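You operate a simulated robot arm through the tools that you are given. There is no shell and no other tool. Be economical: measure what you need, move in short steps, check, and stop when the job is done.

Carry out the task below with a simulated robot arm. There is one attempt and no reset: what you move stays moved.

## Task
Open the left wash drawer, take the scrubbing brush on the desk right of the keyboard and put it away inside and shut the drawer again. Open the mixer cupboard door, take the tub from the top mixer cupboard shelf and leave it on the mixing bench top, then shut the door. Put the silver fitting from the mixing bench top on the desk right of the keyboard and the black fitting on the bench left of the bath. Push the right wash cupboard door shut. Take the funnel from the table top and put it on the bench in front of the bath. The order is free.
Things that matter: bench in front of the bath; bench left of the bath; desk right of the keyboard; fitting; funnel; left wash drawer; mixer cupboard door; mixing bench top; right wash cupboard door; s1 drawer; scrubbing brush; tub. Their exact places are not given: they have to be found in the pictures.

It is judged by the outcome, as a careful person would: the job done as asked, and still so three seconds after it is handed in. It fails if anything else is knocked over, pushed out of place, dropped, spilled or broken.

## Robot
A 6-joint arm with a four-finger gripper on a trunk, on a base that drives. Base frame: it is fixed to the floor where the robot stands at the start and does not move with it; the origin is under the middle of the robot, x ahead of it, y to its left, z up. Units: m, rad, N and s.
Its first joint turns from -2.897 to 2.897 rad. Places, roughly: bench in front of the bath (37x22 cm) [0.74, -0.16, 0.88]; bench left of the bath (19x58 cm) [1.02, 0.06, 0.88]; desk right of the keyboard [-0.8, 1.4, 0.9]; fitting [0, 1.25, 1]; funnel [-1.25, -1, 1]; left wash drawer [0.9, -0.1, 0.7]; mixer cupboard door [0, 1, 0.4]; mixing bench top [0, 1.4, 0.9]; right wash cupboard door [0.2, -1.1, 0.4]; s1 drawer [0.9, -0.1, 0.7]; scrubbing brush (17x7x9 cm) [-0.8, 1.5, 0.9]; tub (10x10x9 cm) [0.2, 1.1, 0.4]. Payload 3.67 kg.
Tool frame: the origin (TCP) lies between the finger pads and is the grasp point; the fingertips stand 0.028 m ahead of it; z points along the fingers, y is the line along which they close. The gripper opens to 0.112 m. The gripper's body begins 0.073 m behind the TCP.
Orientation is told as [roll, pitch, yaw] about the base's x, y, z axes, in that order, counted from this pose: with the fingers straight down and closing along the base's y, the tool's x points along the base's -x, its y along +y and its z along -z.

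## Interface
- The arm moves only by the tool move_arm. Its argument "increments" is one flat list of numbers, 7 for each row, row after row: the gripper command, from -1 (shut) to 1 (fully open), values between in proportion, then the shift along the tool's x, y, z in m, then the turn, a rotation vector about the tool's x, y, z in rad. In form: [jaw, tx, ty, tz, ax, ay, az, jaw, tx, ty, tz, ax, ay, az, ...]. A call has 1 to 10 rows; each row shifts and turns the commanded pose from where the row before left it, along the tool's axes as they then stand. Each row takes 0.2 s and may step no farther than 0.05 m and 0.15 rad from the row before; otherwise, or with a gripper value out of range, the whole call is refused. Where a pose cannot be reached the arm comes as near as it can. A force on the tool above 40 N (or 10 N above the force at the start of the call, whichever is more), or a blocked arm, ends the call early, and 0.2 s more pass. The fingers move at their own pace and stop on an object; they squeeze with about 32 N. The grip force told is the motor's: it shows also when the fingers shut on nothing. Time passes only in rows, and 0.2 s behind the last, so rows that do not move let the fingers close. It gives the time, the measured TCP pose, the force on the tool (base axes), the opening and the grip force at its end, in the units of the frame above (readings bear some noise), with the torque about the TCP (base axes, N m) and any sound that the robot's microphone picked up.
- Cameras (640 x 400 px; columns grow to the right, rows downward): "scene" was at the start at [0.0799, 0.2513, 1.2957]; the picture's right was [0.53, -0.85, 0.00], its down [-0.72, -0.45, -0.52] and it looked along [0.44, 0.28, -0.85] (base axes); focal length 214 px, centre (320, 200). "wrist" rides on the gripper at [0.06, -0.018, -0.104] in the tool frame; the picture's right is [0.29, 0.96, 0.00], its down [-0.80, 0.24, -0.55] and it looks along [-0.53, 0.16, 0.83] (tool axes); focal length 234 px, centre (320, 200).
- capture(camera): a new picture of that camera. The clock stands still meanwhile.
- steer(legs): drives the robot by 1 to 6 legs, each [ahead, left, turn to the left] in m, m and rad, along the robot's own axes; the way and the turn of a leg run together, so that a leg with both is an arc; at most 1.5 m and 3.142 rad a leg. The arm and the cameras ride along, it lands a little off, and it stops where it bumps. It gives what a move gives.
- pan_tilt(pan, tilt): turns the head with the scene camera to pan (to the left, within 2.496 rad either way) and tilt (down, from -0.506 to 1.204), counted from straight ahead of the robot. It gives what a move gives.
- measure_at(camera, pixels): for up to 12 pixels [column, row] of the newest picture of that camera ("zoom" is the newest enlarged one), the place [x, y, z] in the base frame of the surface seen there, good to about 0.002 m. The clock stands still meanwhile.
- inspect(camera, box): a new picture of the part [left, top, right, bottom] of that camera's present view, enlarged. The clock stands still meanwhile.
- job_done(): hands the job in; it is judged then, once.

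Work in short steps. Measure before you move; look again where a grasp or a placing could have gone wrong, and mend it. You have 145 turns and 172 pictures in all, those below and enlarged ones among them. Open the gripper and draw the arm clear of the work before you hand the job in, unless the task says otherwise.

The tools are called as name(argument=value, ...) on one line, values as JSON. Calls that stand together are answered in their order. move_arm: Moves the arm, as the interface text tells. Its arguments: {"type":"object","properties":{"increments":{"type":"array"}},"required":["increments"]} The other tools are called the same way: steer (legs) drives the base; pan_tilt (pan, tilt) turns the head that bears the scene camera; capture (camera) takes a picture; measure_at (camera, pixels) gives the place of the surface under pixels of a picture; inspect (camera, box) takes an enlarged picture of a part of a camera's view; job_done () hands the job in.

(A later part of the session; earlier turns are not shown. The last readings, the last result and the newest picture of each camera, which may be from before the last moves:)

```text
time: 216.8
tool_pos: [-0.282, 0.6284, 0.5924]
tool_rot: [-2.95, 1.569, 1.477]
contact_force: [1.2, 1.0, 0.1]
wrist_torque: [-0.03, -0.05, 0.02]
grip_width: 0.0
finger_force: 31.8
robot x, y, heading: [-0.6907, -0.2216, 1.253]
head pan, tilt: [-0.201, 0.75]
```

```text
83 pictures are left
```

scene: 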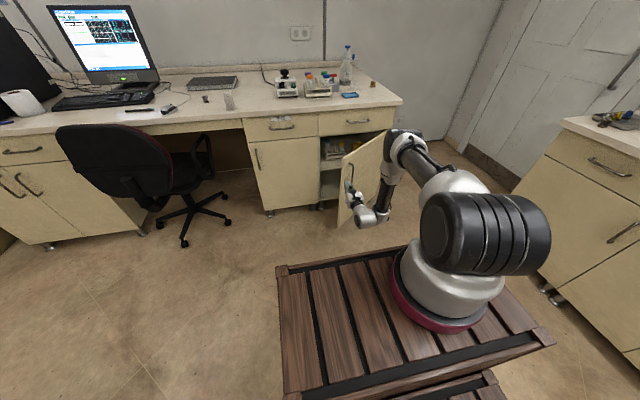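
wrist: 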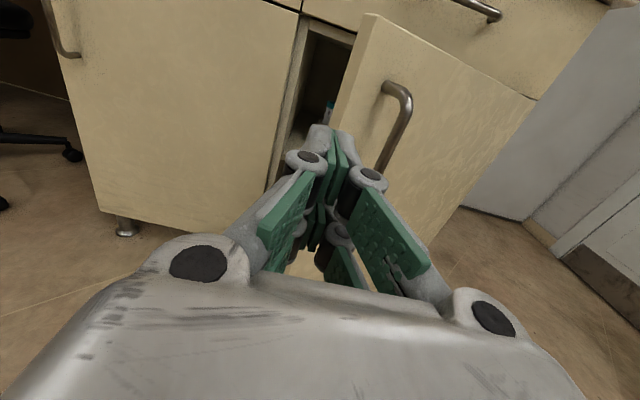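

Measuring the door's free edge and the cabinet side from this view.

measure_at(camera="wrist", pixels=[[372, 30], [350, 80], [532, 98], [440, 180], [300, 30], [410, 110], [278, 160]])

measure_at(camera="scene", pixels=[[342, 165], [335, 150], [326, 180], [378, 140], [340, 215], [337, 160]])

```text
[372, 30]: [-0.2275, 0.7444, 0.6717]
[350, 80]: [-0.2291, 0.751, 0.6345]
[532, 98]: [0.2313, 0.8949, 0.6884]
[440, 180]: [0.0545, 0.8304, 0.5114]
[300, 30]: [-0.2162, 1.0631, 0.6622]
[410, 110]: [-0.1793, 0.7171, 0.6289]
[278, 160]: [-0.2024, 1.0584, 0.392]
```

```text
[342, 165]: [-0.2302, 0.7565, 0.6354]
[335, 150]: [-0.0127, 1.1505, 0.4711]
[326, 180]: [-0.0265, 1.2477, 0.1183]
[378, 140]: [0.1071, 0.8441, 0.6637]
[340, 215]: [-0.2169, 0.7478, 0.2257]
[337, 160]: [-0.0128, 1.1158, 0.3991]
```

Door edge at u≈−0.456, v≈0.64. I move left 7 cm, forward 0.27 m, then check.

steer(legs=[[0, 0.075, 0], [0.27, 0, 0]])

capture(camera="scene")

capture(camera="wrist")

```text
time: 219.3
tool_pos: [-0.2647, 0.9068, 0.5915]
tool_rot: [-2.921, 1.569, 1.499]
contact_force: [0.4, 1.0, 0.2]
wrist_torque: [0.0, 0.01, 0.02]
grip_width: 0.0
finger_force: 32.0
robot x, y, heading: [-0.6786, 0.0619, 1.248]
head pan, tilt: [-0.201, 0.75]
```

```text
82 pictures are left
```

scene: 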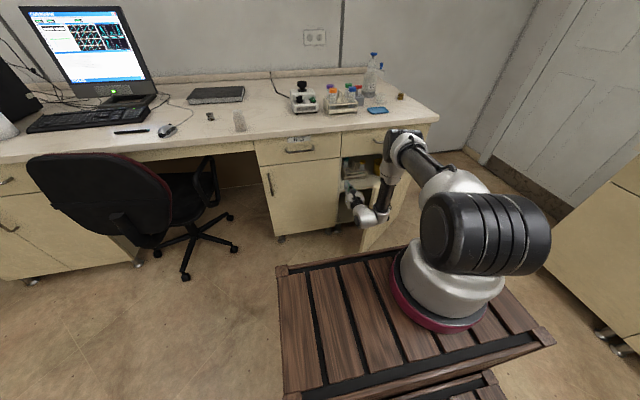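

```text
81 pictures are left
```

wrist: 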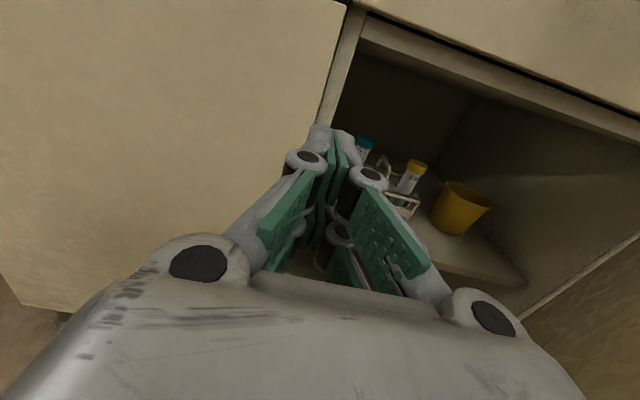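

I see the yellow tub on the top shelf. Now push the door open by sliding right.

steer(legs=[[0, -0.2, 0], [0, -0.2, 0]])

capture(camera="wrist")

capture(camera="scene")

```text
time: 220.3
tool_pos: [-0.2352, 0.8943, 0.5915]
tool_rot: [-0.26, 1.569, -2.111]
contact_force: [0.5, -0.9, -0.4]
wrist_torque: [0.02, 0.0, 0.02]
grip_width: 0.0
finger_force: 32.3
robot x, y, heading: [-0.6417, 0.0463, 1.247]
head pan, tilt: [-0.201, 0.75]
stopped in leg 1: the force on the tool passed its limit at 72 N (the readings are from after the stop); the commanded pose is now the measured one
```

```text
80 pictures are left
```

wrist: 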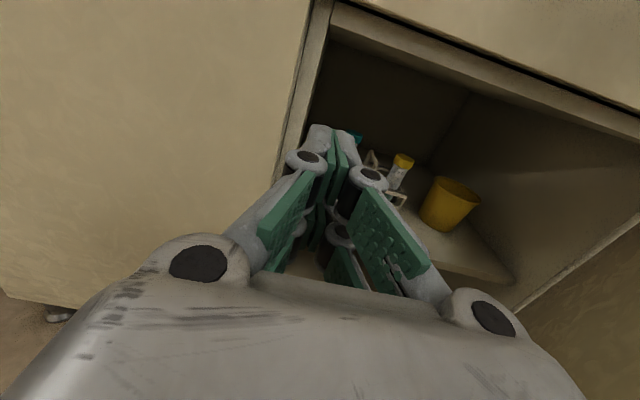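

```text
79 pictures are left
```

scene: 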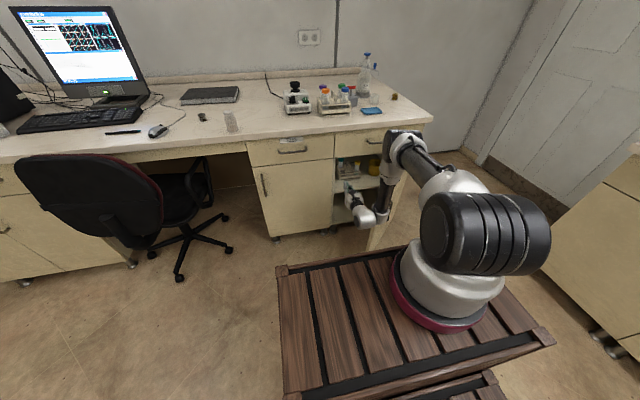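

A force spike stopped the slide. I check which part touches: measuring the forearm, wrist and door edge.

measure_at(camera="scene", pixels=[[390, 185], [383, 205], [368, 215], [355, 205], [372, 240], [380, 235], [398, 190], [350, 190], [380, 160], [402, 145]])

inspect(camera="scene", box=[310, 120, 450, 270])

```text
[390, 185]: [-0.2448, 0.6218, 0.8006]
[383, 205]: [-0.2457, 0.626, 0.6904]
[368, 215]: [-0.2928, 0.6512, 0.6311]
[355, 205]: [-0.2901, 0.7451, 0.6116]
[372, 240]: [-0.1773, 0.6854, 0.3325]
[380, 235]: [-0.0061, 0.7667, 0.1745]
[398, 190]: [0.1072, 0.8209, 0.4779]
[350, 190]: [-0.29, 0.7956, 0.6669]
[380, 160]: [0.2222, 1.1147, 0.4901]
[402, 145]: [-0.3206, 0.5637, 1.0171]
```

```text
2.67 times, centred on (380, 195) of scene
```

zoom: 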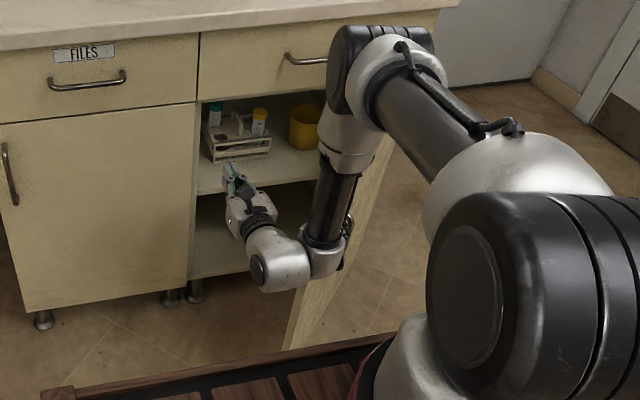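

The door moved further (edge now u≈−0.38, v≈0.595); it was just an impact. I keep pushing with many short legs.

steer(legs=[[0, -0.04, 0], [0, -0.04, 0], [0, -0.04, 0], [0, -0.04, 0], [0, -0.04, 0], [0, -0.04, 0]])

capture(camera="scene")

```text
time: 221.1
tool_pos: [-0.2307, 0.8889, 0.5866]
tool_rot: [-0.283, 1.559, -2.131]
contact_force: [0.4, 0.2, 1.1]
wrist_torque: [-0.04, -0.01, 0.03]
grip_width: 0.0003
finger_force: 31.8
robot x, y, heading: [-0.6335, 0.0471, 1.244]
head pan, tilt: [-0.201, 0.75]
stopped in leg 1: the robot was blocked; the commanded pose is now the measured one
```

```text
77 pictures are left
```

scene: 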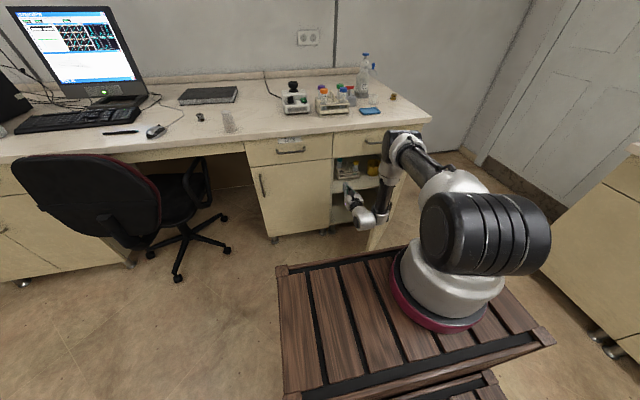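

The wrist/forearm (offset to the right) is wedging against the door's edge. I back out so only the fingers and hand reach behind the door, then push again.

steer(legs=[[0, 0.04, 0], [-0.135, 0, 0], [0, -0.1, 0]])

inspect(camera="scene", box=[310, 120, 450, 270])

capture(camera="wrist")

```text
time: 223.6
tool_pos: [-0.2158, 0.7402, 0.5877]
tool_rot: [-0.282, 1.558, -2.132]
contact_force: [-7.4, -4.1, 1.1]
wrist_torque: [-0.03, -0.13, -0.45]
grip_width: 0.0
finger_force: 32.1
robot x, y, heading: [-0.6182, -0.099, 1.249]
head pan, tilt: [-0.201, 0.75]
```

```text
2.67 times, centred on (380, 195) of scene
```

zoom: 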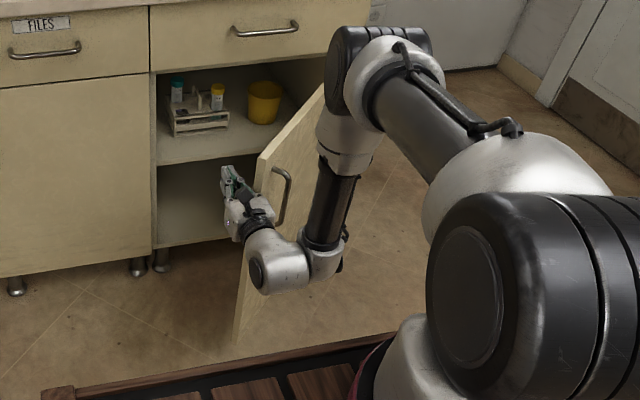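

```text
75 pictures are left
```

wrist: 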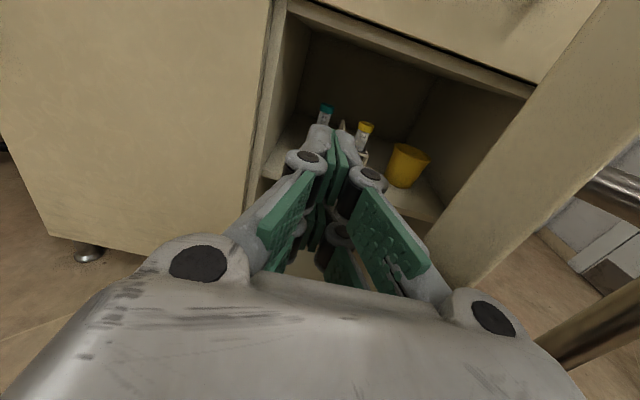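

The hand now presses behind the door's edge, forearm clear. Continue right.

steer(legs=[[0, -0.08, 0], [0, -0.08, 0], [0, -0.08, 0], [0, -0.06, 0]])

capture(camera="wrist")

inspect(camera="scene", box=[310, 120, 450, 270])

```text
time: 224.3
tool_pos: [-0.2149, 0.737, 0.5863]
tool_rot: [-0.28, 1.555, -2.11]
contact_force: [-0.8, 0.0, -0.1]
wrist_torque: [0.02, -0.01, 0.04]
grip_width: 0.0
finger_force: 32.2
robot x, y, heading: [-0.6097, -0.1029, 1.248]
head pan, tilt: [-0.201, 0.75]
stopped in leg 1: the force on the tool passed its limit at 71 N (the readings are from after the stop); the commanded pose is now the measured one
```

```text
74 pictures are left
```

wrist: 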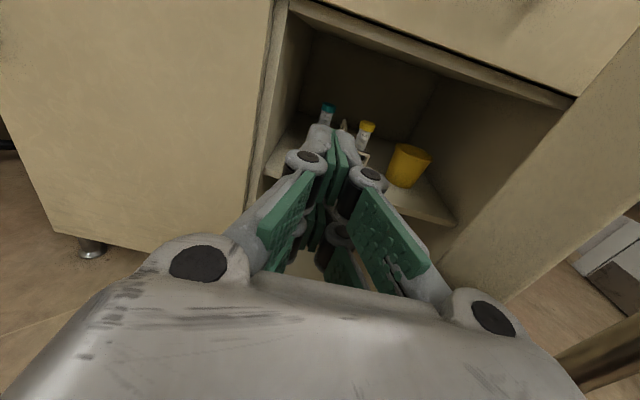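

```text
2.67 times, centred on (380, 195) of scene
```

zoom: 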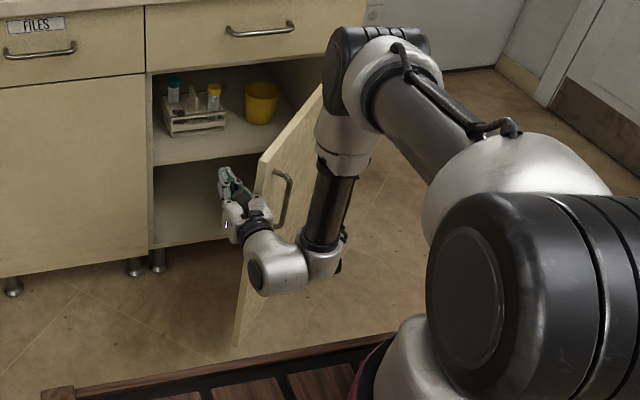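

Fast base contact gives force spikes; the arm can push slowly instead. I sweep the hand right with small arm steps.

move_arm(increments=[-1, 0, 0.012, 0, 0, 0, 0, -1, 0, 0.012, 0, 0, 0, 0, -1, 0, 0.012, 0, 0, 0, 0, -1, 0, 0.012, 0, 0, 0, 0, -1, 0, 0.012, 0, 0, 0, 0, -1, 0, 0.012, 0, 0, 0, 0, -1, 0, 0.012, 0, 0, 0, 0, -1, 0, 0.012, 0, 0, 0, 0, -1, 0, 0.012, 0, 0, 0, 0, -1, 0, 0.012, 0, 0, 0, 0])

capture(camera="wrist")

```text
time: 224.8
tool_pos: [-0.2107, 0.7327, 0.5857]
tool_rot: [-0.288, 1.555, -2.112]
contact_force: [-1.2, -0.9, 0.1]
wrist_torque: [-0.04, 0.0, -0.05]
grip_width: 0.0
finger_force: 32.3
robot x, y, heading: [-0.6114, -0.1053, 1.244]
head pan, tilt: [-0.201, 0.75]
stopped in row 2: the force on the tool passed its limit at 55 N (the readings are from after the stop); the commanded pose is now the measured one
```

```text
72 pictures are left
```

wrist: 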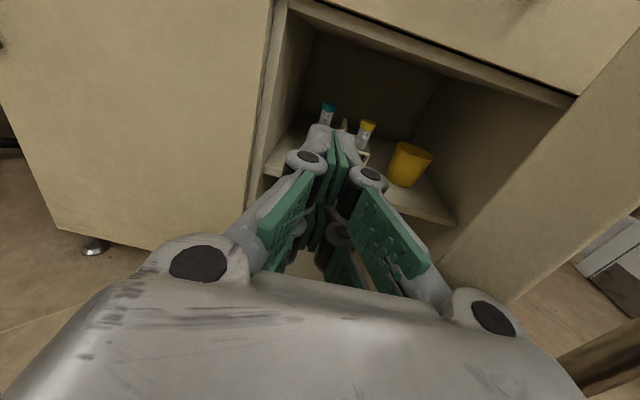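

Still jamming; I measure door edge versus hand/wrist to see the contact geometry.

inspect(camera="scene", box=[330, 150, 410, 230])

measure_at(camera="zoom", pixels=[[222, 250], [232, 200], [255, 200], [205, 250], [190, 290], [150, 230], [270, 200], [250, 260], [280, 330], [180, 250], [160, 330]])

```text
5.00 times, centred on (370, 190) of scene
```

zoom: 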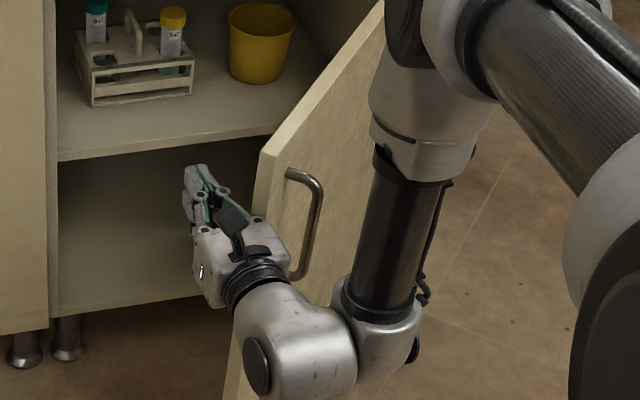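

```text
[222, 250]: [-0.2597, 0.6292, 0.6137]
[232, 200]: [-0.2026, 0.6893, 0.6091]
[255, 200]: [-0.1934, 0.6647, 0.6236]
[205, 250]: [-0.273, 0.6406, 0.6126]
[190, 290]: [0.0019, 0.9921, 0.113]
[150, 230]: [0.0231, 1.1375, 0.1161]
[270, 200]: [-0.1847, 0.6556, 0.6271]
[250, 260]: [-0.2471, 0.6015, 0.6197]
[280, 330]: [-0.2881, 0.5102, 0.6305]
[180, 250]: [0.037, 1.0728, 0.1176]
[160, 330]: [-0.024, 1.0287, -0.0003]
```

The hand's front corner pushes on the door's end face – a jam. A downward-pointing tool hooked behind the door's top edge will avoid this. I back off, raise, and restore the tool to pointing down.

steer(legs=[[-0.05, 0.05, 0], [-0.2, 0, 0]])

move_arm(increments=[-1, 0.045, 0, 0, 0, 0, 0, -1, 0.045, 0, 0, 0, 0, 0, -1, 0.045, 0, 0, 0, 0, 0, -1, 0.045, 0, 0, 0, 0, 0, -1, 0.045, 0, 0, 0, 0, 0, -1, 0.045, 0, 0, 0, 0, 0, -1, 0.045, 0, 0, 0, 0, 0, -1, 0.045, 0, 0, 0, 0, 0, -1, 0.045, 0, 0, 0, 0, 0, -1, 0.045, 0, 0, 0, 0, 0])

move_arm(increments=[-1, 0, 0, 0, 0, 0, -0.143, -1, 0, 0, 0, 0, 0, -0.143, -1, 0, 0, 0, 0, 0, -0.143, -1, 0, 0, 0, 0, 0, -0.143, -1, 0, 0, 0, 0, 0, -0.143, -1, 0, 0, 0, 0, 0, -0.143, -1, 0, 0, 0, 0, 0, -0.143, -1, 0, 0, 0, 0, 0, -0.143, -1, 0, 0, 0, 0, 0, -0.143, -1, 0, 0, 0, 0, 0, -0.143])

move_arm(increments=[-1, 0, 0, 0, 0, 0, -0.141, -1, 0, 0, 0, 0.0864, 0.0864, -0.0864, -1, 0, 0, 0, 0.0864, 0.0864, -0.0864, -1, 0, 0, 0, 0.0864, 0.0864, -0.0864, -1, 0, 0, 0, 0.0864, 0.0864, -0.0864, -1, 0, 0, 0, 0.0864, 0.0864, -0.0864, -1, 0, 0, 0, 0.0864, 0.0864, -0.0864, -1, 0, 0, 0, 0.0864, 0.0864, -0.0864])

move_arm(increments=[-1, 0, 0, 0, 0.0864, 0.0864, -0.0864, -1, 0, 0, 0, 0.0864, 0.0864, -0.0864, -1, 0, 0, 0, 0.0864, 0.0864, -0.0864, -1, 0, 0, 0, 0.0864, 0.0864, -0.0864, -1, 0, 0, 0, 0.0864, 0.0864, -0.0864, -1, 0, 0, 0, 0.0864, 0.0864, -0.0864, -1, 0, 0, 0, 0.0864, 0.0864, -0.0864])

capture(camera="scene")

```text
time: 227.0
tool_pos: [-0.3394, 0.5127, 0.5845]
tool_rot: [-0.293, 1.554, -2.115]
contact_force: [-0.1, 1.4, -0.1]
wrist_torque: [0.02, -0.01, 0.0]
grip_width: 0.0
finger_force: 32.1
robot x, y, heading: [-0.7375, -0.3233, 1.24]
head pan, tilt: [-0.201, 0.75]
```

```text
time: 229.2
tool_pos: [-0.3347, 0.5183, 1.0347]
tool_rot: [-0.291, 1.553, -2.112]
contact_force: [0.7, 0.3, -0.4]
wrist_torque: [0.02, -0.04, -0.03]
grip_width: 0.0001
finger_force: 32.5
robot x, y, heading: [-0.7381, -0.3302, 1.249]
head pan, tilt: [-0.201, 0.75]
```

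```text
time: 231.4
tool_pos: [-0.3359, 0.5192, 1.0346]
tool_rot: [1.556, 0.142, -0.255]
contact_force: [0.2, -0.6, 0.5]
wrist_torque: [0.01, -0.04, 0.02]
grip_width: 0.0002
finger_force: 32.6
robot x, y, heading: [-0.7341, -0.3269, 1.246]
head pan, tilt: [-0.201, 0.75]
```

```text
time: 233.2
tool_pos: [-0.3342, 0.5205, 1.0362]
tool_rot: [0.776, -0.325, 0.534]
contact_force: [0.1, -0.5, 1.1]
wrist_torque: [0.04, 0.05, -0.01]
grip_width: 0.0
finger_force: 32.5
robot x, y, heading: [-0.7368, -0.3267, 1.248]
head pan, tilt: [-0.201, 0.75]
```

```text
time: 234.8
tool_pos: [-0.3345, 0.5183, 1.0354]
tool_rot: [0.004, 0.018, 1.319]
contact_force: [0.6, -0.2, 1.6]
wrist_torque: [0.06, 0.04, 0.01]
grip_width: 0.0
finger_force: 32.1
robot x, y, heading: [-0.7361, -0.3235, 1.245]
head pan, tilt: [-0.201, 0.75]
```

```text
70 pictures are left
```

scene: 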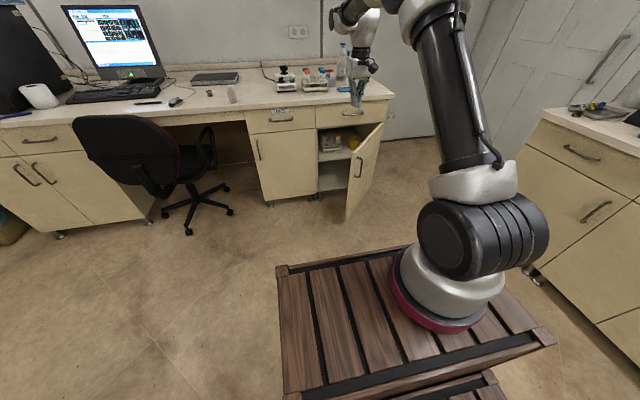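

Door now clearly visible. Measure its top edge and free edge.

measure_at(camera="scene", pixels=[[349, 160], [381, 126], [347, 215], [352, 158], [365, 142], [347, 180], [358, 170]])

inspect(camera="scene", box=[300, 95, 400, 225])

```text
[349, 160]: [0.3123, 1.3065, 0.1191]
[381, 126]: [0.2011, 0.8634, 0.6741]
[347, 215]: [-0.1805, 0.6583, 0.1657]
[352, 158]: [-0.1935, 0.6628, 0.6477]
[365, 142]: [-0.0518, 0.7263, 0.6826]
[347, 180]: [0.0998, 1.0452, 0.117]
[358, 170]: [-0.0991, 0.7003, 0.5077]
```

```text
3.08 times, centred on (350, 160) of scene
```

zoom: 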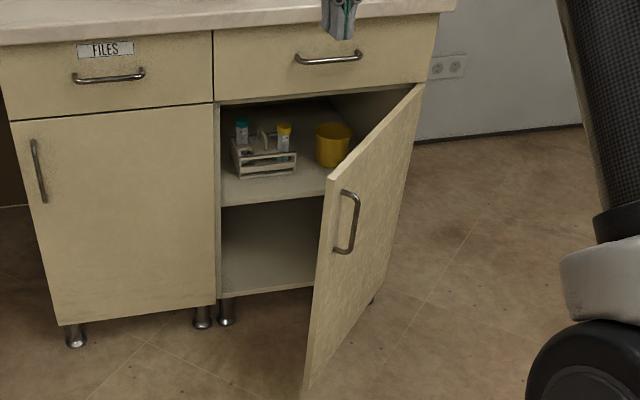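

Free edge at u≈−0.392, v≈0.568, top z≈0.69. I drive so the downward fingers sit behind the door, then lower them 8 cm below its top.

steer(legs=[[0.28, -0.06, 0]])

move_arm(increments=[-1, 0, 0, 0.044, 0, 0, 0, -1, 0, 0, 0.044, 0, 0, 0, -1, 0, 0, 0.044, 0, 0, 0, -1, 0, 0, 0.044, 0, 0, 0, -1, 0, 0, 0.044, 0, 0, 0, -1, 0, 0, 0.044, 0, 0, 0, -1, 0, 0, 0.044, 0, 0, 0, -1, 0, 0, 0.044, 0, 0, 0, -1, 0, 0, 0.04, 0, 0, 0])

inspect(camera="scene", box=[300, 95, 420, 245])

```text
time: 236.7
tool_pos: [-0.1891, 0.7629, 1.035]
tool_rot: [0.006, 0.015, 1.316]
contact_force: [-0.2, 0.0, 0.9]
wrist_torque: [-0.01, -0.01, 0.03]
grip_width: 0.0
finger_force: 32.7
robot x, y, heading: [-0.5896, -0.0803, 1.244]
head pan, tilt: [-0.201, 0.75]
```

```text
time: 238.7
tool_pos: [-0.1915, 0.7567, 0.6436]
tool_rot: [0.005, 0.013, 1.318]
contact_force: [0.7, -0.4, 0.5]
wrist_torque: [-0.02, -0.02, -0.02]
grip_width: 0.0
finger_force: 32.6
robot x, y, heading: [-0.5898, -0.0833, 1.244]
head pan, tilt: [-0.201, 0.75]
```

```text
2.67 times, centred on (360, 170) of scene
```

zoom: 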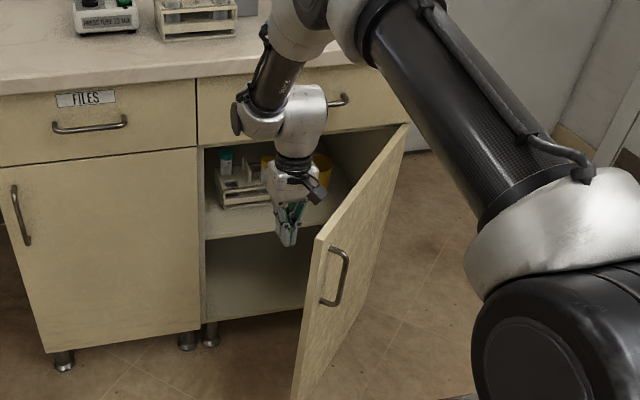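

Fingers are behind the door. Slide right to swing it open.

steer(legs=[[0, -0.15, 0], [0, -0.12, 0], [0, -0.1, 0]])

inspect(camera="scene", box=[280, 95, 440, 265])

```text
time: 241.7
tool_pos: [0.1597, 0.6373, 0.6438]
tool_rot: [0.005, 0.016, 1.318]
contact_force: [0.1, 0.5, -0.2]
wrist_torque: [0.05, 0.03, 0.0]
grip_width: 0.0001
finger_force: 32.3
robot x, y, heading: [-0.2368, -0.2015, 1.245]
head pan, tilt: [-0.201, 0.75]
```

```text
2.35 times, centred on (360, 180) of scene
```

zoom: 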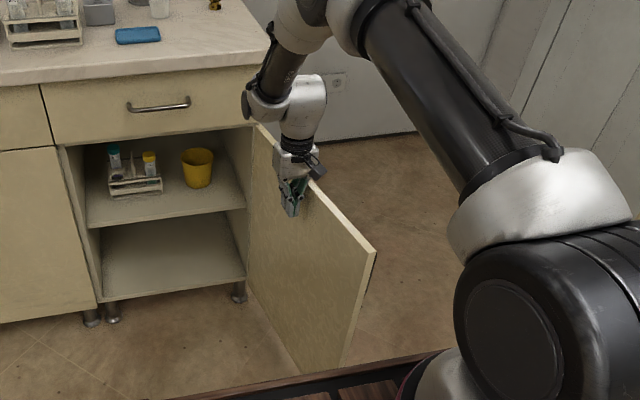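

Works well: about 90° now. A further 0.12 m for clearance.

steer(legs=[[0, -0.13, 0], [0, 0.08, 0]])

inspect(camera="scene", box=[240, 95, 440, 265])

measure_at(camera="zoom", pixels=[[202, 180], [202, 160], [185, 160], [222, 165], [160, 190], [240, 210], [130, 150], [250, 180], [130, 190], [340, 330], [200, 190]])

```text
time: 242.5
tool_pos: [0.1684, 0.6349, 0.6441]
tool_rot: [0.008, 0.018, 1.319]
contact_force: [-3.0, -0.8, 1.4]
wrist_torque: [0.04, -0.14, 0.02]
grip_width: 0.0
finger_force: 31.9
robot x, y, heading: [-0.2297, -0.2054, 1.245]
head pan, tilt: [-0.201, 0.75]
stopped in leg 1: the force on the tool passed its limit at 58 N (the readings are from after the stop); the commanded pose is now the measured one
```

```text
2.35 times, centred on (340, 180) of scene
```

zoom: 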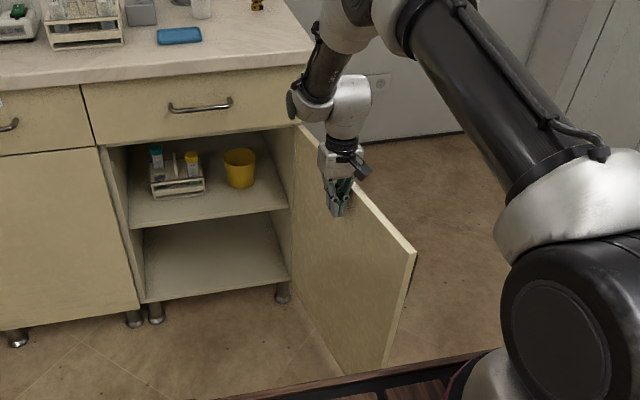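

```text
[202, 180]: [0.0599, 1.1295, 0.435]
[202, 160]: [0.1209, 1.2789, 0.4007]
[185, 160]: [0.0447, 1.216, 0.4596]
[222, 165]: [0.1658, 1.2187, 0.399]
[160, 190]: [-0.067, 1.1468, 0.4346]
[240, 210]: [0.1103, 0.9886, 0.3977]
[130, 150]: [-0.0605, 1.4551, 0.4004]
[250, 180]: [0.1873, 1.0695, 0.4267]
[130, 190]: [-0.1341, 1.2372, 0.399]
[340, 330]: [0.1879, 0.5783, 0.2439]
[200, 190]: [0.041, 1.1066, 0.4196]
```

Door is at its stop (~100°). Now measure the yellow tub precisely.

inspect(camera="scene", box=[280, 130, 340, 190])

measure_at(camera="zoom", pixels=[[306, 200], [280, 200], [335, 200], [306, 225], [306, 165], [275, 155], [342, 160], [310, 180], [220, 230], [200, 215], [300, 290]])

```text
6.67 times, centred on (310, 160) of scene
```

zoom: 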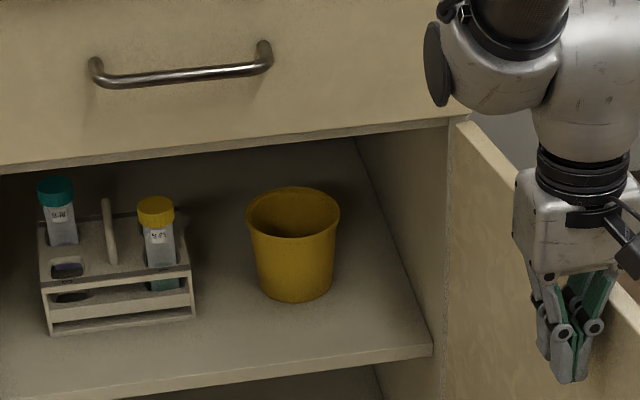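

```text
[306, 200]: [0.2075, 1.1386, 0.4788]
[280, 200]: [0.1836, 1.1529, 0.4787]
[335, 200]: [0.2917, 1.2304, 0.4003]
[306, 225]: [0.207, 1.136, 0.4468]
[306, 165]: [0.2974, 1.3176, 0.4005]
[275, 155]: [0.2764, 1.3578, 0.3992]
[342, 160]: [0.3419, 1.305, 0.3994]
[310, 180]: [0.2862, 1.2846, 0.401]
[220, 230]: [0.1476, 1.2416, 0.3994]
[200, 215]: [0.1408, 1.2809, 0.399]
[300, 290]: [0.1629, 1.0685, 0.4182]
```

Measuring the rim points and outer walls.

measure_at(camera="zoom", pixels=[[249, 213], [338, 212], [290, 240], [290, 189], [255, 250], [332, 255], [295, 300], [262, 285], [325, 290], [295, 270], [440, 350], [460, 140]])

```text
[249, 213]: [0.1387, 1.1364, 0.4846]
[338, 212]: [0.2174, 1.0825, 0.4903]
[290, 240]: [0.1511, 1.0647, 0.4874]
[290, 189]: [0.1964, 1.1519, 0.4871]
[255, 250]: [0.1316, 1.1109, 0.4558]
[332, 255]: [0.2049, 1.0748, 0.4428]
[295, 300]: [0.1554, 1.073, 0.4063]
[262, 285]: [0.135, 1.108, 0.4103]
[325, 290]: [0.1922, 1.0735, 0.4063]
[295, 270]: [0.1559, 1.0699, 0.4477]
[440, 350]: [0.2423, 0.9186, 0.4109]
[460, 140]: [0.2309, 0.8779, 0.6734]
```

Tub centre ≈ (0.175,1.109), z 0.40–0.488. I lift the arm clear of the door, then set the tool forward with fingers closing sideways.

steer(legs=[[-0.06, 0.08, 0]])

move_arm(increments=[-1, 0, 0, -0.045, 0, 0, 0, -1, 0, 0, -0.045, 0, 0, 0, -1, 0, 0, -0.045, 0, 0, 0, -1, 0, 0, -0.045, 0, 0, 0, -1, 0, 0, -0.045, 0, 0, 0, -1, 0, 0, -0.045, 0, 0, 0, -1, 0, 0, -0.045, 0, 0, 0, -1, 0, 0, -0.045, 0, 0, 0, -1, 0, 0, -0.045, 0, 0, 0])

move_arm(increments=[1, 0, 0, 0, -0.0864, -0.0864, 0.0864, 1, 0, 0, 0, -0.0864, -0.0864, 0.0864, 1, 0, 0, 0, -0.0864, -0.0864, 0.0864, 1, 0, 0, 0, -0.0864, -0.0864, 0.0864, 1, 0, 0, 0, -0.0864, -0.0864, 0.0864, 1, 0, 0, 0, -0.0864, -0.0864, 0.0864, 1, 0, 0, 0, -0.0864, -0.0864, 0.0864])

move_arm(increments=[1, 0, 0, 0, -0.0864, -0.0864, 0.0864, 1, 0, 0, 0, -0.0864, -0.0864, 0.0864, 1, 0, 0, 0, -0.0864, -0.0864, 0.0864, 1, 0, 0, 0, -0.0864, -0.0864, 0.0864, 1, 0, 0, 0, -0.0864, -0.0864, 0.0864, 1, 0, 0, 0, -0.0864, -0.0864, 0.0864, 1, 0, 0, 0, -0.0864, -0.0864, 0.0864])

move_arm(increments=[1, 0, 0, 0, 0, 0, 0.143, 1, 0, 0, 0, 0, 0, 0.143, 1, 0, 0, 0, 0, 0, 0.143, 1, 0, 0, 0, 0, 0, 0.143, 1, 0, 0, 0, 0, 0, 0.143, 1, 0, 0, 0, 0, 0, 0.143, 1, 0, 0, 0, 0, 0, 0.143, 1, 0, 0, 0, 0, 0, 0.143, 1, 0, 0, 0, 0, 0, 0.143, 1, 0, 0, 0, 0, 0, 0.143])

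```text
time: 243.6
tool_pos: [0.0731, 0.6029, 0.6439]
tool_rot: [0.006, 0.018, 1.317]
contact_force: [0.0, 0.1, 0.0]
wrist_torque: [-0.05, 0.01, -0.02]
grip_width: 0.0001
finger_force: 31.9
robot x, y, heading: [-0.3215, -0.2335, 1.248]
head pan, tilt: [-0.201, 0.75]
```

```text
time: 245.6
tool_pos: [0.0784, 0.6101, 1.0478]
tool_rot: [0.009, 0.018, 1.318]
contact_force: [-0.6, 1.3, -1.5]
wrist_torque: [-0.02, 0.05, 0.02]
grip_width: 0.0
finger_force: 31.5
robot x, y, heading: [-0.3259, -0.2356, 1.246]
head pan, tilt: [-0.201, 0.75]
```

```text
time: 247.2
tool_pos: [0.0775, 0.6092, 1.0492]
tool_rot: [0.78, -0.324, 0.533]
contact_force: [-0.6, 0.4, 0.5]
wrist_torque: [-0.02, 0.0, 0.0]
grip_width: 0.112
finger_force: 0.2
robot x, y, heading: [-0.3226, -0.2369, 1.244]
head pan, tilt: [-0.201, 0.75]
```

```text
time: 248.8
tool_pos: [0.0788, 0.6091, 1.0491]
tool_rot: [1.554, 0.011, -0.257]
contact_force: [1.0, 0.4, -0.2]
wrist_torque: [-0.02, 0.01, 0.0]
grip_width: 0.1119
finger_force: 0.1
robot x, y, heading: [-0.3248, -0.2371, 1.241]
head pan, tilt: [-0.201, 0.75]
```

```text
time: 251.0
tool_pos: [0.0774, 0.6102, 1.049]
tool_rot: [1.447, 1.439, -0.376]
contact_force: [-0.1, 0.8, 1.2]
wrist_torque: [0.0, 0.01, 0.02]
grip_width: 0.1121
finger_force: 0.1
robot x, y, heading: [-0.3264, -0.2367, 1.241]
head pan, tilt: [-0.201, 0.75]
```

Finishing the roll, then I position the base to approach the tub slightly from the left so the forearm stays clear of the open door.

move_arm(increments=[1, 0, 0, 0, 0, 0, 0.132])

steer(legs=[[0, 0.487, 0], [0, 0, -0.314], [0.12, 0.04, 0]])

move_arm(increments=[1, -0.046, 0, 0.013, 0, 0, 0, 1, -0.046, 0, 0.013, 0, 0, 0, 1, -0.046, 0, 0.013, 0, 0, 0, 1, -0.046, 0, 0.013, 0, 0, 0, 1, -0.046, 0, 0.013, 0, 0, 0, 1, -0.046, 0, 0.013, 0, 0, 0, 1, -0.046, 0, 0.013, 0, 0, 0, 1, -0.046, 0, 0.013, 0, 0, 0, 1, -0.046, 0, 0.013, 0, 0, 0, 1, -0.046, 0, 0.013, 0, 0, 0])

capture(camera="scene")

capture(camera="wrist")

```text
time: 251.4
tool_pos: [0.078, 0.6101, 1.0481]
tool_rot: [-0.025, 1.554, -1.851]
contact_force: [-0.2, -0.5, 0.2]
wrist_torque: [-0.01, -0.01, 0.0]
grip_width: 0.1118
finger_force: 0.1
robot x, y, heading: [-0.3266, -0.2385, 1.248]
head pan, tilt: [-0.201, 0.75]
```

```text
time: 256.1
tool_pos: [-0.0965, 0.7213, 1.0487]
tool_rot: [0.051, 1.555, -2.085]
contact_force: [0.0, -0.2, 0.3]
wrist_torque: [0.03, 0.01, -0.02]
grip_width: 0.112
finger_force: 0.1
robot x, y, heading: [-0.7404, 0.0382, 0.935]
head pan, tilt: [-0.201, 0.75]
```

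```text
time: 258.3
tool_pos: [-0.0304, 0.8241, 0.5906]
tool_rot: [0.094, 1.557, -2.038]
contact_force: [0.1, -0.1, 1.6]
wrist_torque: [-0.02, 0.04, 0.03]
grip_width: 0.1119
finger_force: 0.0
robot x, y, heading: [-0.7386, 0.0371, 0.932]
head pan, tilt: [-0.201, 0.75]
```

```text
64 pictures are left
```

scene: 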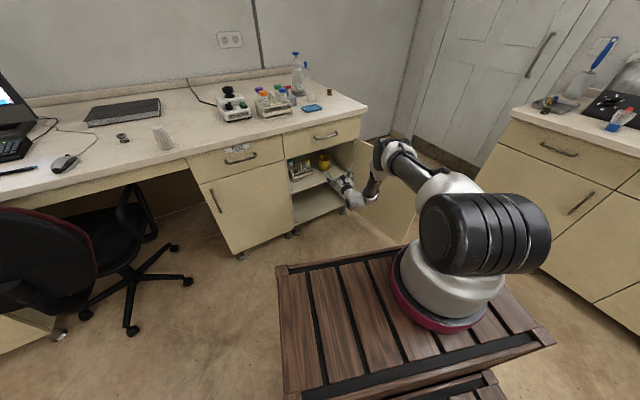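

```text
63 pictures are left
```

wrist: 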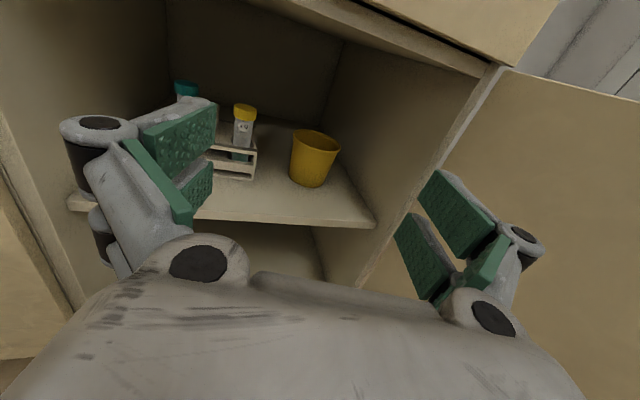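

Excellent view. Measure the tub again from here.

measure_at(camera="wrist", pixels=[[294, 138], [337, 148], [313, 157], [318, 132], [310, 170], [293, 165], [328, 175], [310, 184], [255, 170], [375, 224], [250, 110]])

```text
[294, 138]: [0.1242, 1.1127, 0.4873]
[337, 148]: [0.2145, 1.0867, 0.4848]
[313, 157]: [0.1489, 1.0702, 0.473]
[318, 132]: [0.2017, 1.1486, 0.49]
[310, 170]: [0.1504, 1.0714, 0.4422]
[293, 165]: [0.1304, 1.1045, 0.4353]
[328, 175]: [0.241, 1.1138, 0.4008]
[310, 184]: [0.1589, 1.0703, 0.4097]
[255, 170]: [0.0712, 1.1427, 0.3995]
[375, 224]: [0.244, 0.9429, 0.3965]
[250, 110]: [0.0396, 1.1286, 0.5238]
```

Tub centre (0.173,1.106). I lower to z≈0.455, shift 2 cm right, then drive 0.25 m in along the tool direction.

move_arm(increments=[1, -0.045, 0.007, 0, 0, 0, 0, 1, -0.045, 0.006, 0, 0, 0, 0, 1, -0.045, 0.006, 0, 0, 0, 0])

steer(legs=[[0.2, 0.0136, 0]])

capture(camera="wrist")

inspect(camera="scene", box=[270, 110, 450, 270])

```text
time: 259.1
tool_pos: [-0.0277, 0.7998, 0.4811]
tool_rot: [0.044, 1.553, -2.092]
contact_force: [-1.1, 0.0, -0.4]
wrist_torque: [0.0, 0.03, 0.0]
grip_width: 0.1118
finger_force: 0.1
out of reach, approached as far as the arm can: row 3
robot x, y, heading: [-0.7362, 0.0399, 0.932]
head pan, tilt: [-0.201, 0.75]
```

```text
time: 260.7
tool_pos: [0.0802, 0.9686, 0.4807]
tool_rot: [0.044, 1.554, -2.087]
contact_force: [-0.1, -0.6, 0.3]
wrist_torque: [-0.02, 0.0, -0.02]
grip_width: 0.112
finger_force: 0.1
robot x, y, heading: [-0.6305, 0.2043, 0.932]
head pan, tilt: [-0.201, 0.75]
```

```text
62 pictures are left
```

wrist: 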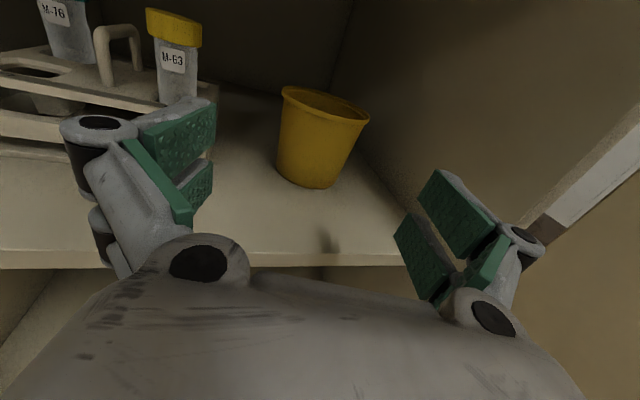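

```text
2.50 times, centred on (360, 190) of scene
```

zoom: 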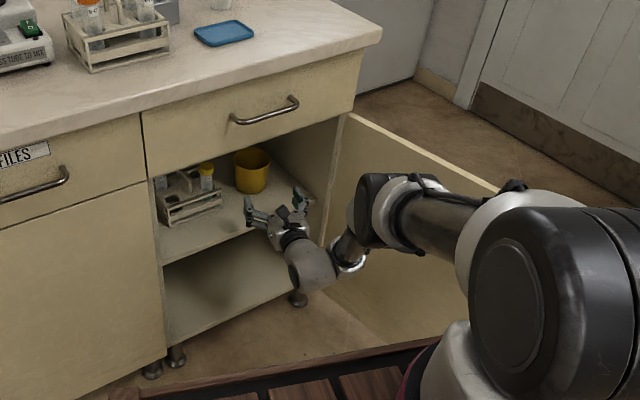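

Height is reach-limited at 0.481; I want ≈0.46. First I check the elbow/forearm positions relative to counter and door.

measure_at(camera="zoom", pixels=[[378, 185], [365, 215], [355, 250], [400, 180], [345, 255], [330, 265], [410, 225], [345, 115], [355, 200], [310, 265]])

```text
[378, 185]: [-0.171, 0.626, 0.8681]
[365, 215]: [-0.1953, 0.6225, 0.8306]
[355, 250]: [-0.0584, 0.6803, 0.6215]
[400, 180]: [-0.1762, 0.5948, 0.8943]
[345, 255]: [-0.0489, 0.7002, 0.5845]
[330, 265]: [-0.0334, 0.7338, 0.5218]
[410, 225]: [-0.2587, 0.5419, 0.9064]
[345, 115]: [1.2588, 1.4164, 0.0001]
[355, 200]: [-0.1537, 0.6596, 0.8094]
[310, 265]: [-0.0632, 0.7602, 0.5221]
```

Elbow stays clear. I lower the fingertips by pitching the tool down 0.12 rad and check.

move_arm(increments=[1, -0.012, 0, 0, 0, -0.06, 0, 1, -0.012, 0, 0, 0, -0.06, 0, 1, 0, 0, 0, 0, 0, 0])

capture(camera="wrist")

```text
time: 261.5
tool_pos: [0.0773, 0.9676, 0.4572]
tool_rot: [0.007, 1.432, -2.127]
contact_force: [0.7, -0.4, 0.0]
wrist_torque: [0.0, 0.0, 0.0]
grip_width: 0.1119
finger_force: 0.1
robot x, y, heading: [-0.6302, 0.209, 0.932]
head pan, tilt: [-0.201, 0.75]
```

```text
60 pictures are left
```

wrist: 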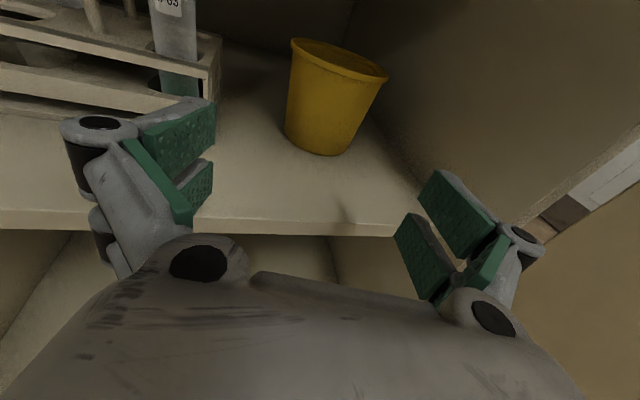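

Height 0.457 now. Drive in 0.12 m and re-measure before the last bit.

steer(legs=[[0.12, 0.003, 0]])

capture(camera="wrist")

capture(camera="scene")

```text
time: 262.8
tool_pos: [0.1483, 1.0675, 0.4577]
tool_rot: [0.006, 1.433, -2.128]
contact_force: [-0.8, -0.3, -0.7]
wrist_torque: [0.0, -0.02, 0.02]
grip_width: 0.112
finger_force: 0.1
robot x, y, heading: [-0.5627, 0.3035, 0.933]
head pan, tilt: [-0.201, 0.75]
```

```text
59 pictures are left
```

wrist: 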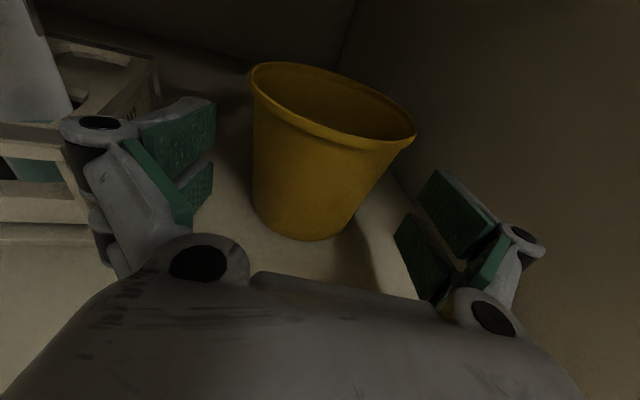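

```text
58 pictures are left
```

scene: 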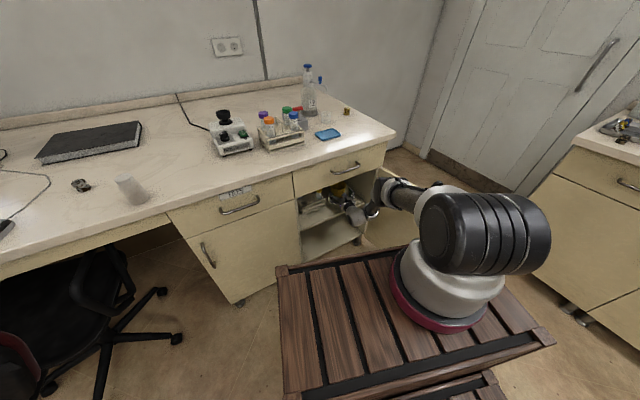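

Lateral offset is nil; 4.6 cm to go. Drive in and close.

steer(legs=[[0.044, 0.003, 0]])

move_arm(increments=[0.9, 0, 0, 0, 0, 0, 0, 0.7, 0, 0, 0, 0, 0, 0, 0.5, 0, 0, 0, 0, 0, 0, 0.2, 0, 0, 0, 0, 0, 0, -1, 0, 0, 0, 0, 0, 0, -1, 0, 0, 0, 0, 0, 0])

capture(camera="wrist")

```text
time: 263.7
tool_pos: [0.1726, 1.1035, 0.4568]
tool_rot: [0.007, 1.435, -2.128]
contact_force: [-0.4, -0.2, 0.9]
wrist_torque: [0.0, 0.01, -0.01]
grip_width: 0.112
finger_force: 0.1
robot x, y, heading: [-0.5389, 0.345, 0.936]
head pan, tilt: [-0.201, 0.75]
```

```text
time: 265.1
tool_pos: [0.1724, 1.1048, 0.4572]
tool_rot: [0.007, 1.433, -2.127]
contact_force: [0.5, -0.2, -0.9]
wrist_torque: [-0.01, -0.05, -0.03]
grip_width: 0.089
finger_force: 31.6
robot x, y, heading: [-0.5399, 0.3474, 0.932]
head pan, tilt: [-0.201, 0.75]
```

```text
57 pictures are left
```

wrist: 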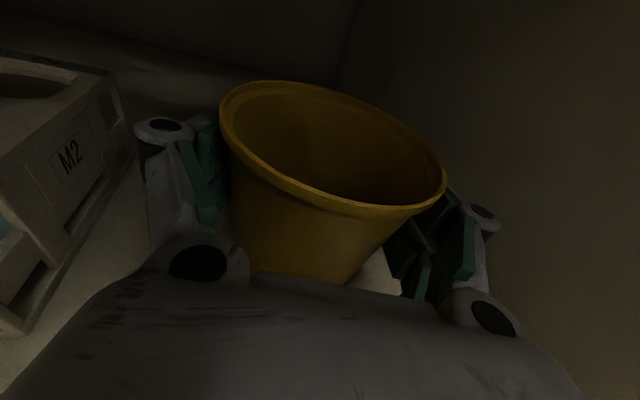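

Tub held (0.089 m). Lift 4 cm and drive straight back out.

move_arm(increments=[-1, 0.02, 0, 0, 0, 0, 0, -1, 0.02, 0, 0, 0, 0, 0, -1, 0, 0, 0, 0, 0, 0])

steer(legs=[[-0.2, -0.0136, 0], [-0.25, -0.017, 0]])

capture(camera="scene")

```text
time: 265.9
tool_pos: [0.1749, 1.1073, 0.4977]
tool_rot: [0.006, 1.433, -2.127]
contact_force: [-0.3, 0.2, -1.4]
wrist_torque: [0.0, -0.03, -0.02]
grip_width: 0.0889
finger_force: 32.5
robot x, y, heading: [-0.5341, 0.3419, 0.929]
head pan, tilt: [-0.201, 0.75]
```

```text
time: 268.9
tool_pos: [-0.0695, 0.7287, 0.4976]
tool_rot: [0.006, 1.433, -2.125]
contact_force: [-0.1, 0.0, -0.8]
wrist_torque: [0.02, 0.01, -0.01]
grip_width: 0.089
finger_force: 32.1
robot x, y, heading: [-0.7784, -0.0394, 0.935]
head pan, tilt: [-0.201, 0.75]
```

```text
56 pictures are left
```

scene: 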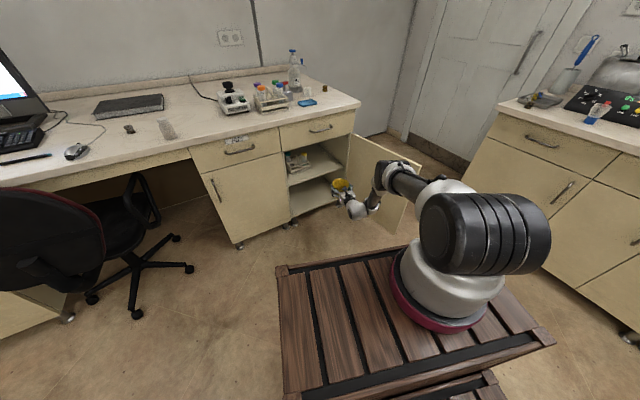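

Out cleanly and upright. Raise to z≈1.0 keeping orientation, then check.

move_arm(increments=[-1, 0.0455, 0, -0.0063, 0, 0, 0, -1, 0.0455, 0, -0.0063, 0, 0, 0, -1, 0.0455, 0, -0.0063, 0, 0, 0, -1, 0.0455, 0, -0.0063, 0, 0, 0, -1, 0.0455, 0, -0.0063, 0, 0, 0, -1, 0.0455, 0, -0.0063, 0, 0, 0, -1, 0.0455, 0, -0.0063, 0, 0, 0, -1, 0.0455, 0, -0.0063, 0, 0, 0, -1, 0.0455, 0, -0.0063, 0, 0, 0, -1, 0.0455, 0, -0.0063, 0, 0, 0])

move_arm(increments=[-1, 0.0455, 0, -0.0063, 0, 0, 0, -1, 0, 0, 0, 0, 0, 0])

capture(camera="scene")

measure_at(camera="scene", pixels=[[335, 98], [310, 102], [299, 104], [316, 100], [355, 103], [330, 108], [345, 112], [324, 88]])

```text
time: 271.1
tool_pos: [-0.0704, 0.7297, 0.9553]
tool_rot: [0.003, 1.431, -2.13]
contact_force: [0.4, 0.6, -1.4]
wrist_torque: [0.08, -0.05, 0.02]
grip_width: 0.0886
finger_force: 32.0
robot x, y, heading: [-0.7823, -0.035, 0.937]
head pan, tilt: [-0.201, 0.75]
```

```text
time: 271.7
tool_pos: [-0.071, 0.7295, 1.0027]
tool_rot: [0.005, 1.432, -2.129]
contact_force: [-0.7, 0.1, -1.4]
wrist_torque: [0.02, 0.0, -0.01]
grip_width: 0.0889
finger_force: 31.6
robot x, y, heading: [-0.7826, -0.0355, 0.932]
head pan, tilt: [-0.201, 0.75]
```

```text
55 pictures are left
```

scene: 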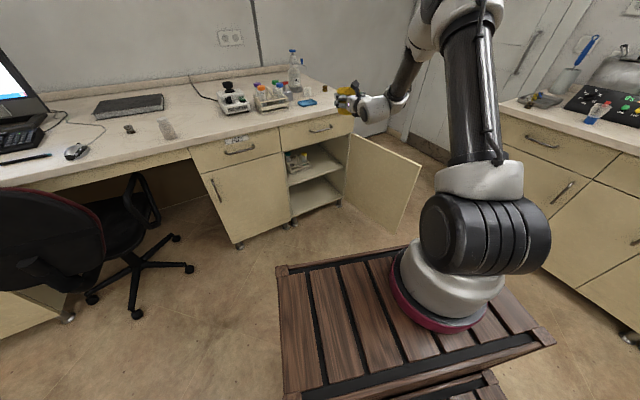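

```text
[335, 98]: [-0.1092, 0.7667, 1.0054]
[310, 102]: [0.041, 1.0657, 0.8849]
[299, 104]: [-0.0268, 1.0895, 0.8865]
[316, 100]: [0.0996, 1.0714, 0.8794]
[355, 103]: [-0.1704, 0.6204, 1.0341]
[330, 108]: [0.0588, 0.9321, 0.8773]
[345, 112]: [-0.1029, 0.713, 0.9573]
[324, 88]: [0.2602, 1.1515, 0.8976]
```

Target on the bench: (0.176,0.995), right of the blue tray. Drive there with the tub at height.

steer(legs=[[0.18, -0.02, 0], [0.18, -0.02, 0]])

inspect(camera="scene", box=[250, 60, 430, 190])

capture(camera="wrist")

```text
time: 274.3
tool_pos: [0.1764, 0.9967, 1.0018]
tool_rot: [0.007, 1.432, -2.126]
contact_force: [0.3, 0.1, -0.8]
wrist_torque: [-0.01, 0.02, -0.01]
grip_width: 0.0886
finger_force: 32.2
robot x, y, heading: [-0.5343, 0.2299, 0.934]
head pan, tilt: [-0.201, 0.75]
```

```text
3.08 times, centred on (340, 125) of scene
```

zoom: 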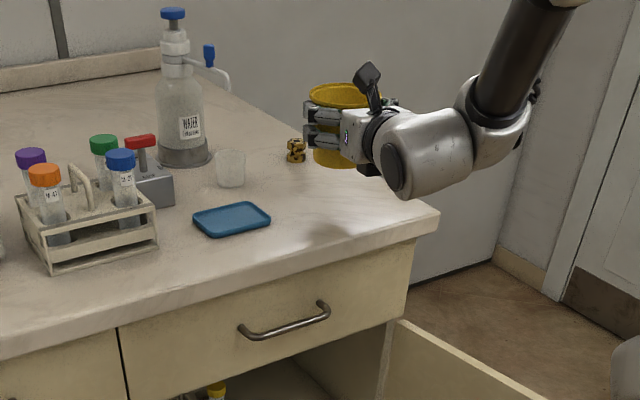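

```text
53 pictures are left
```

wrist: 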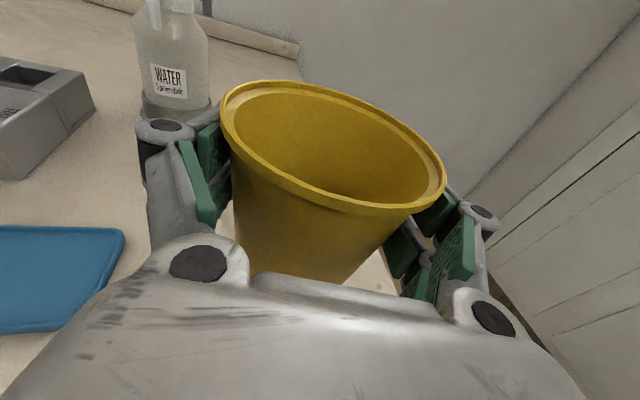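

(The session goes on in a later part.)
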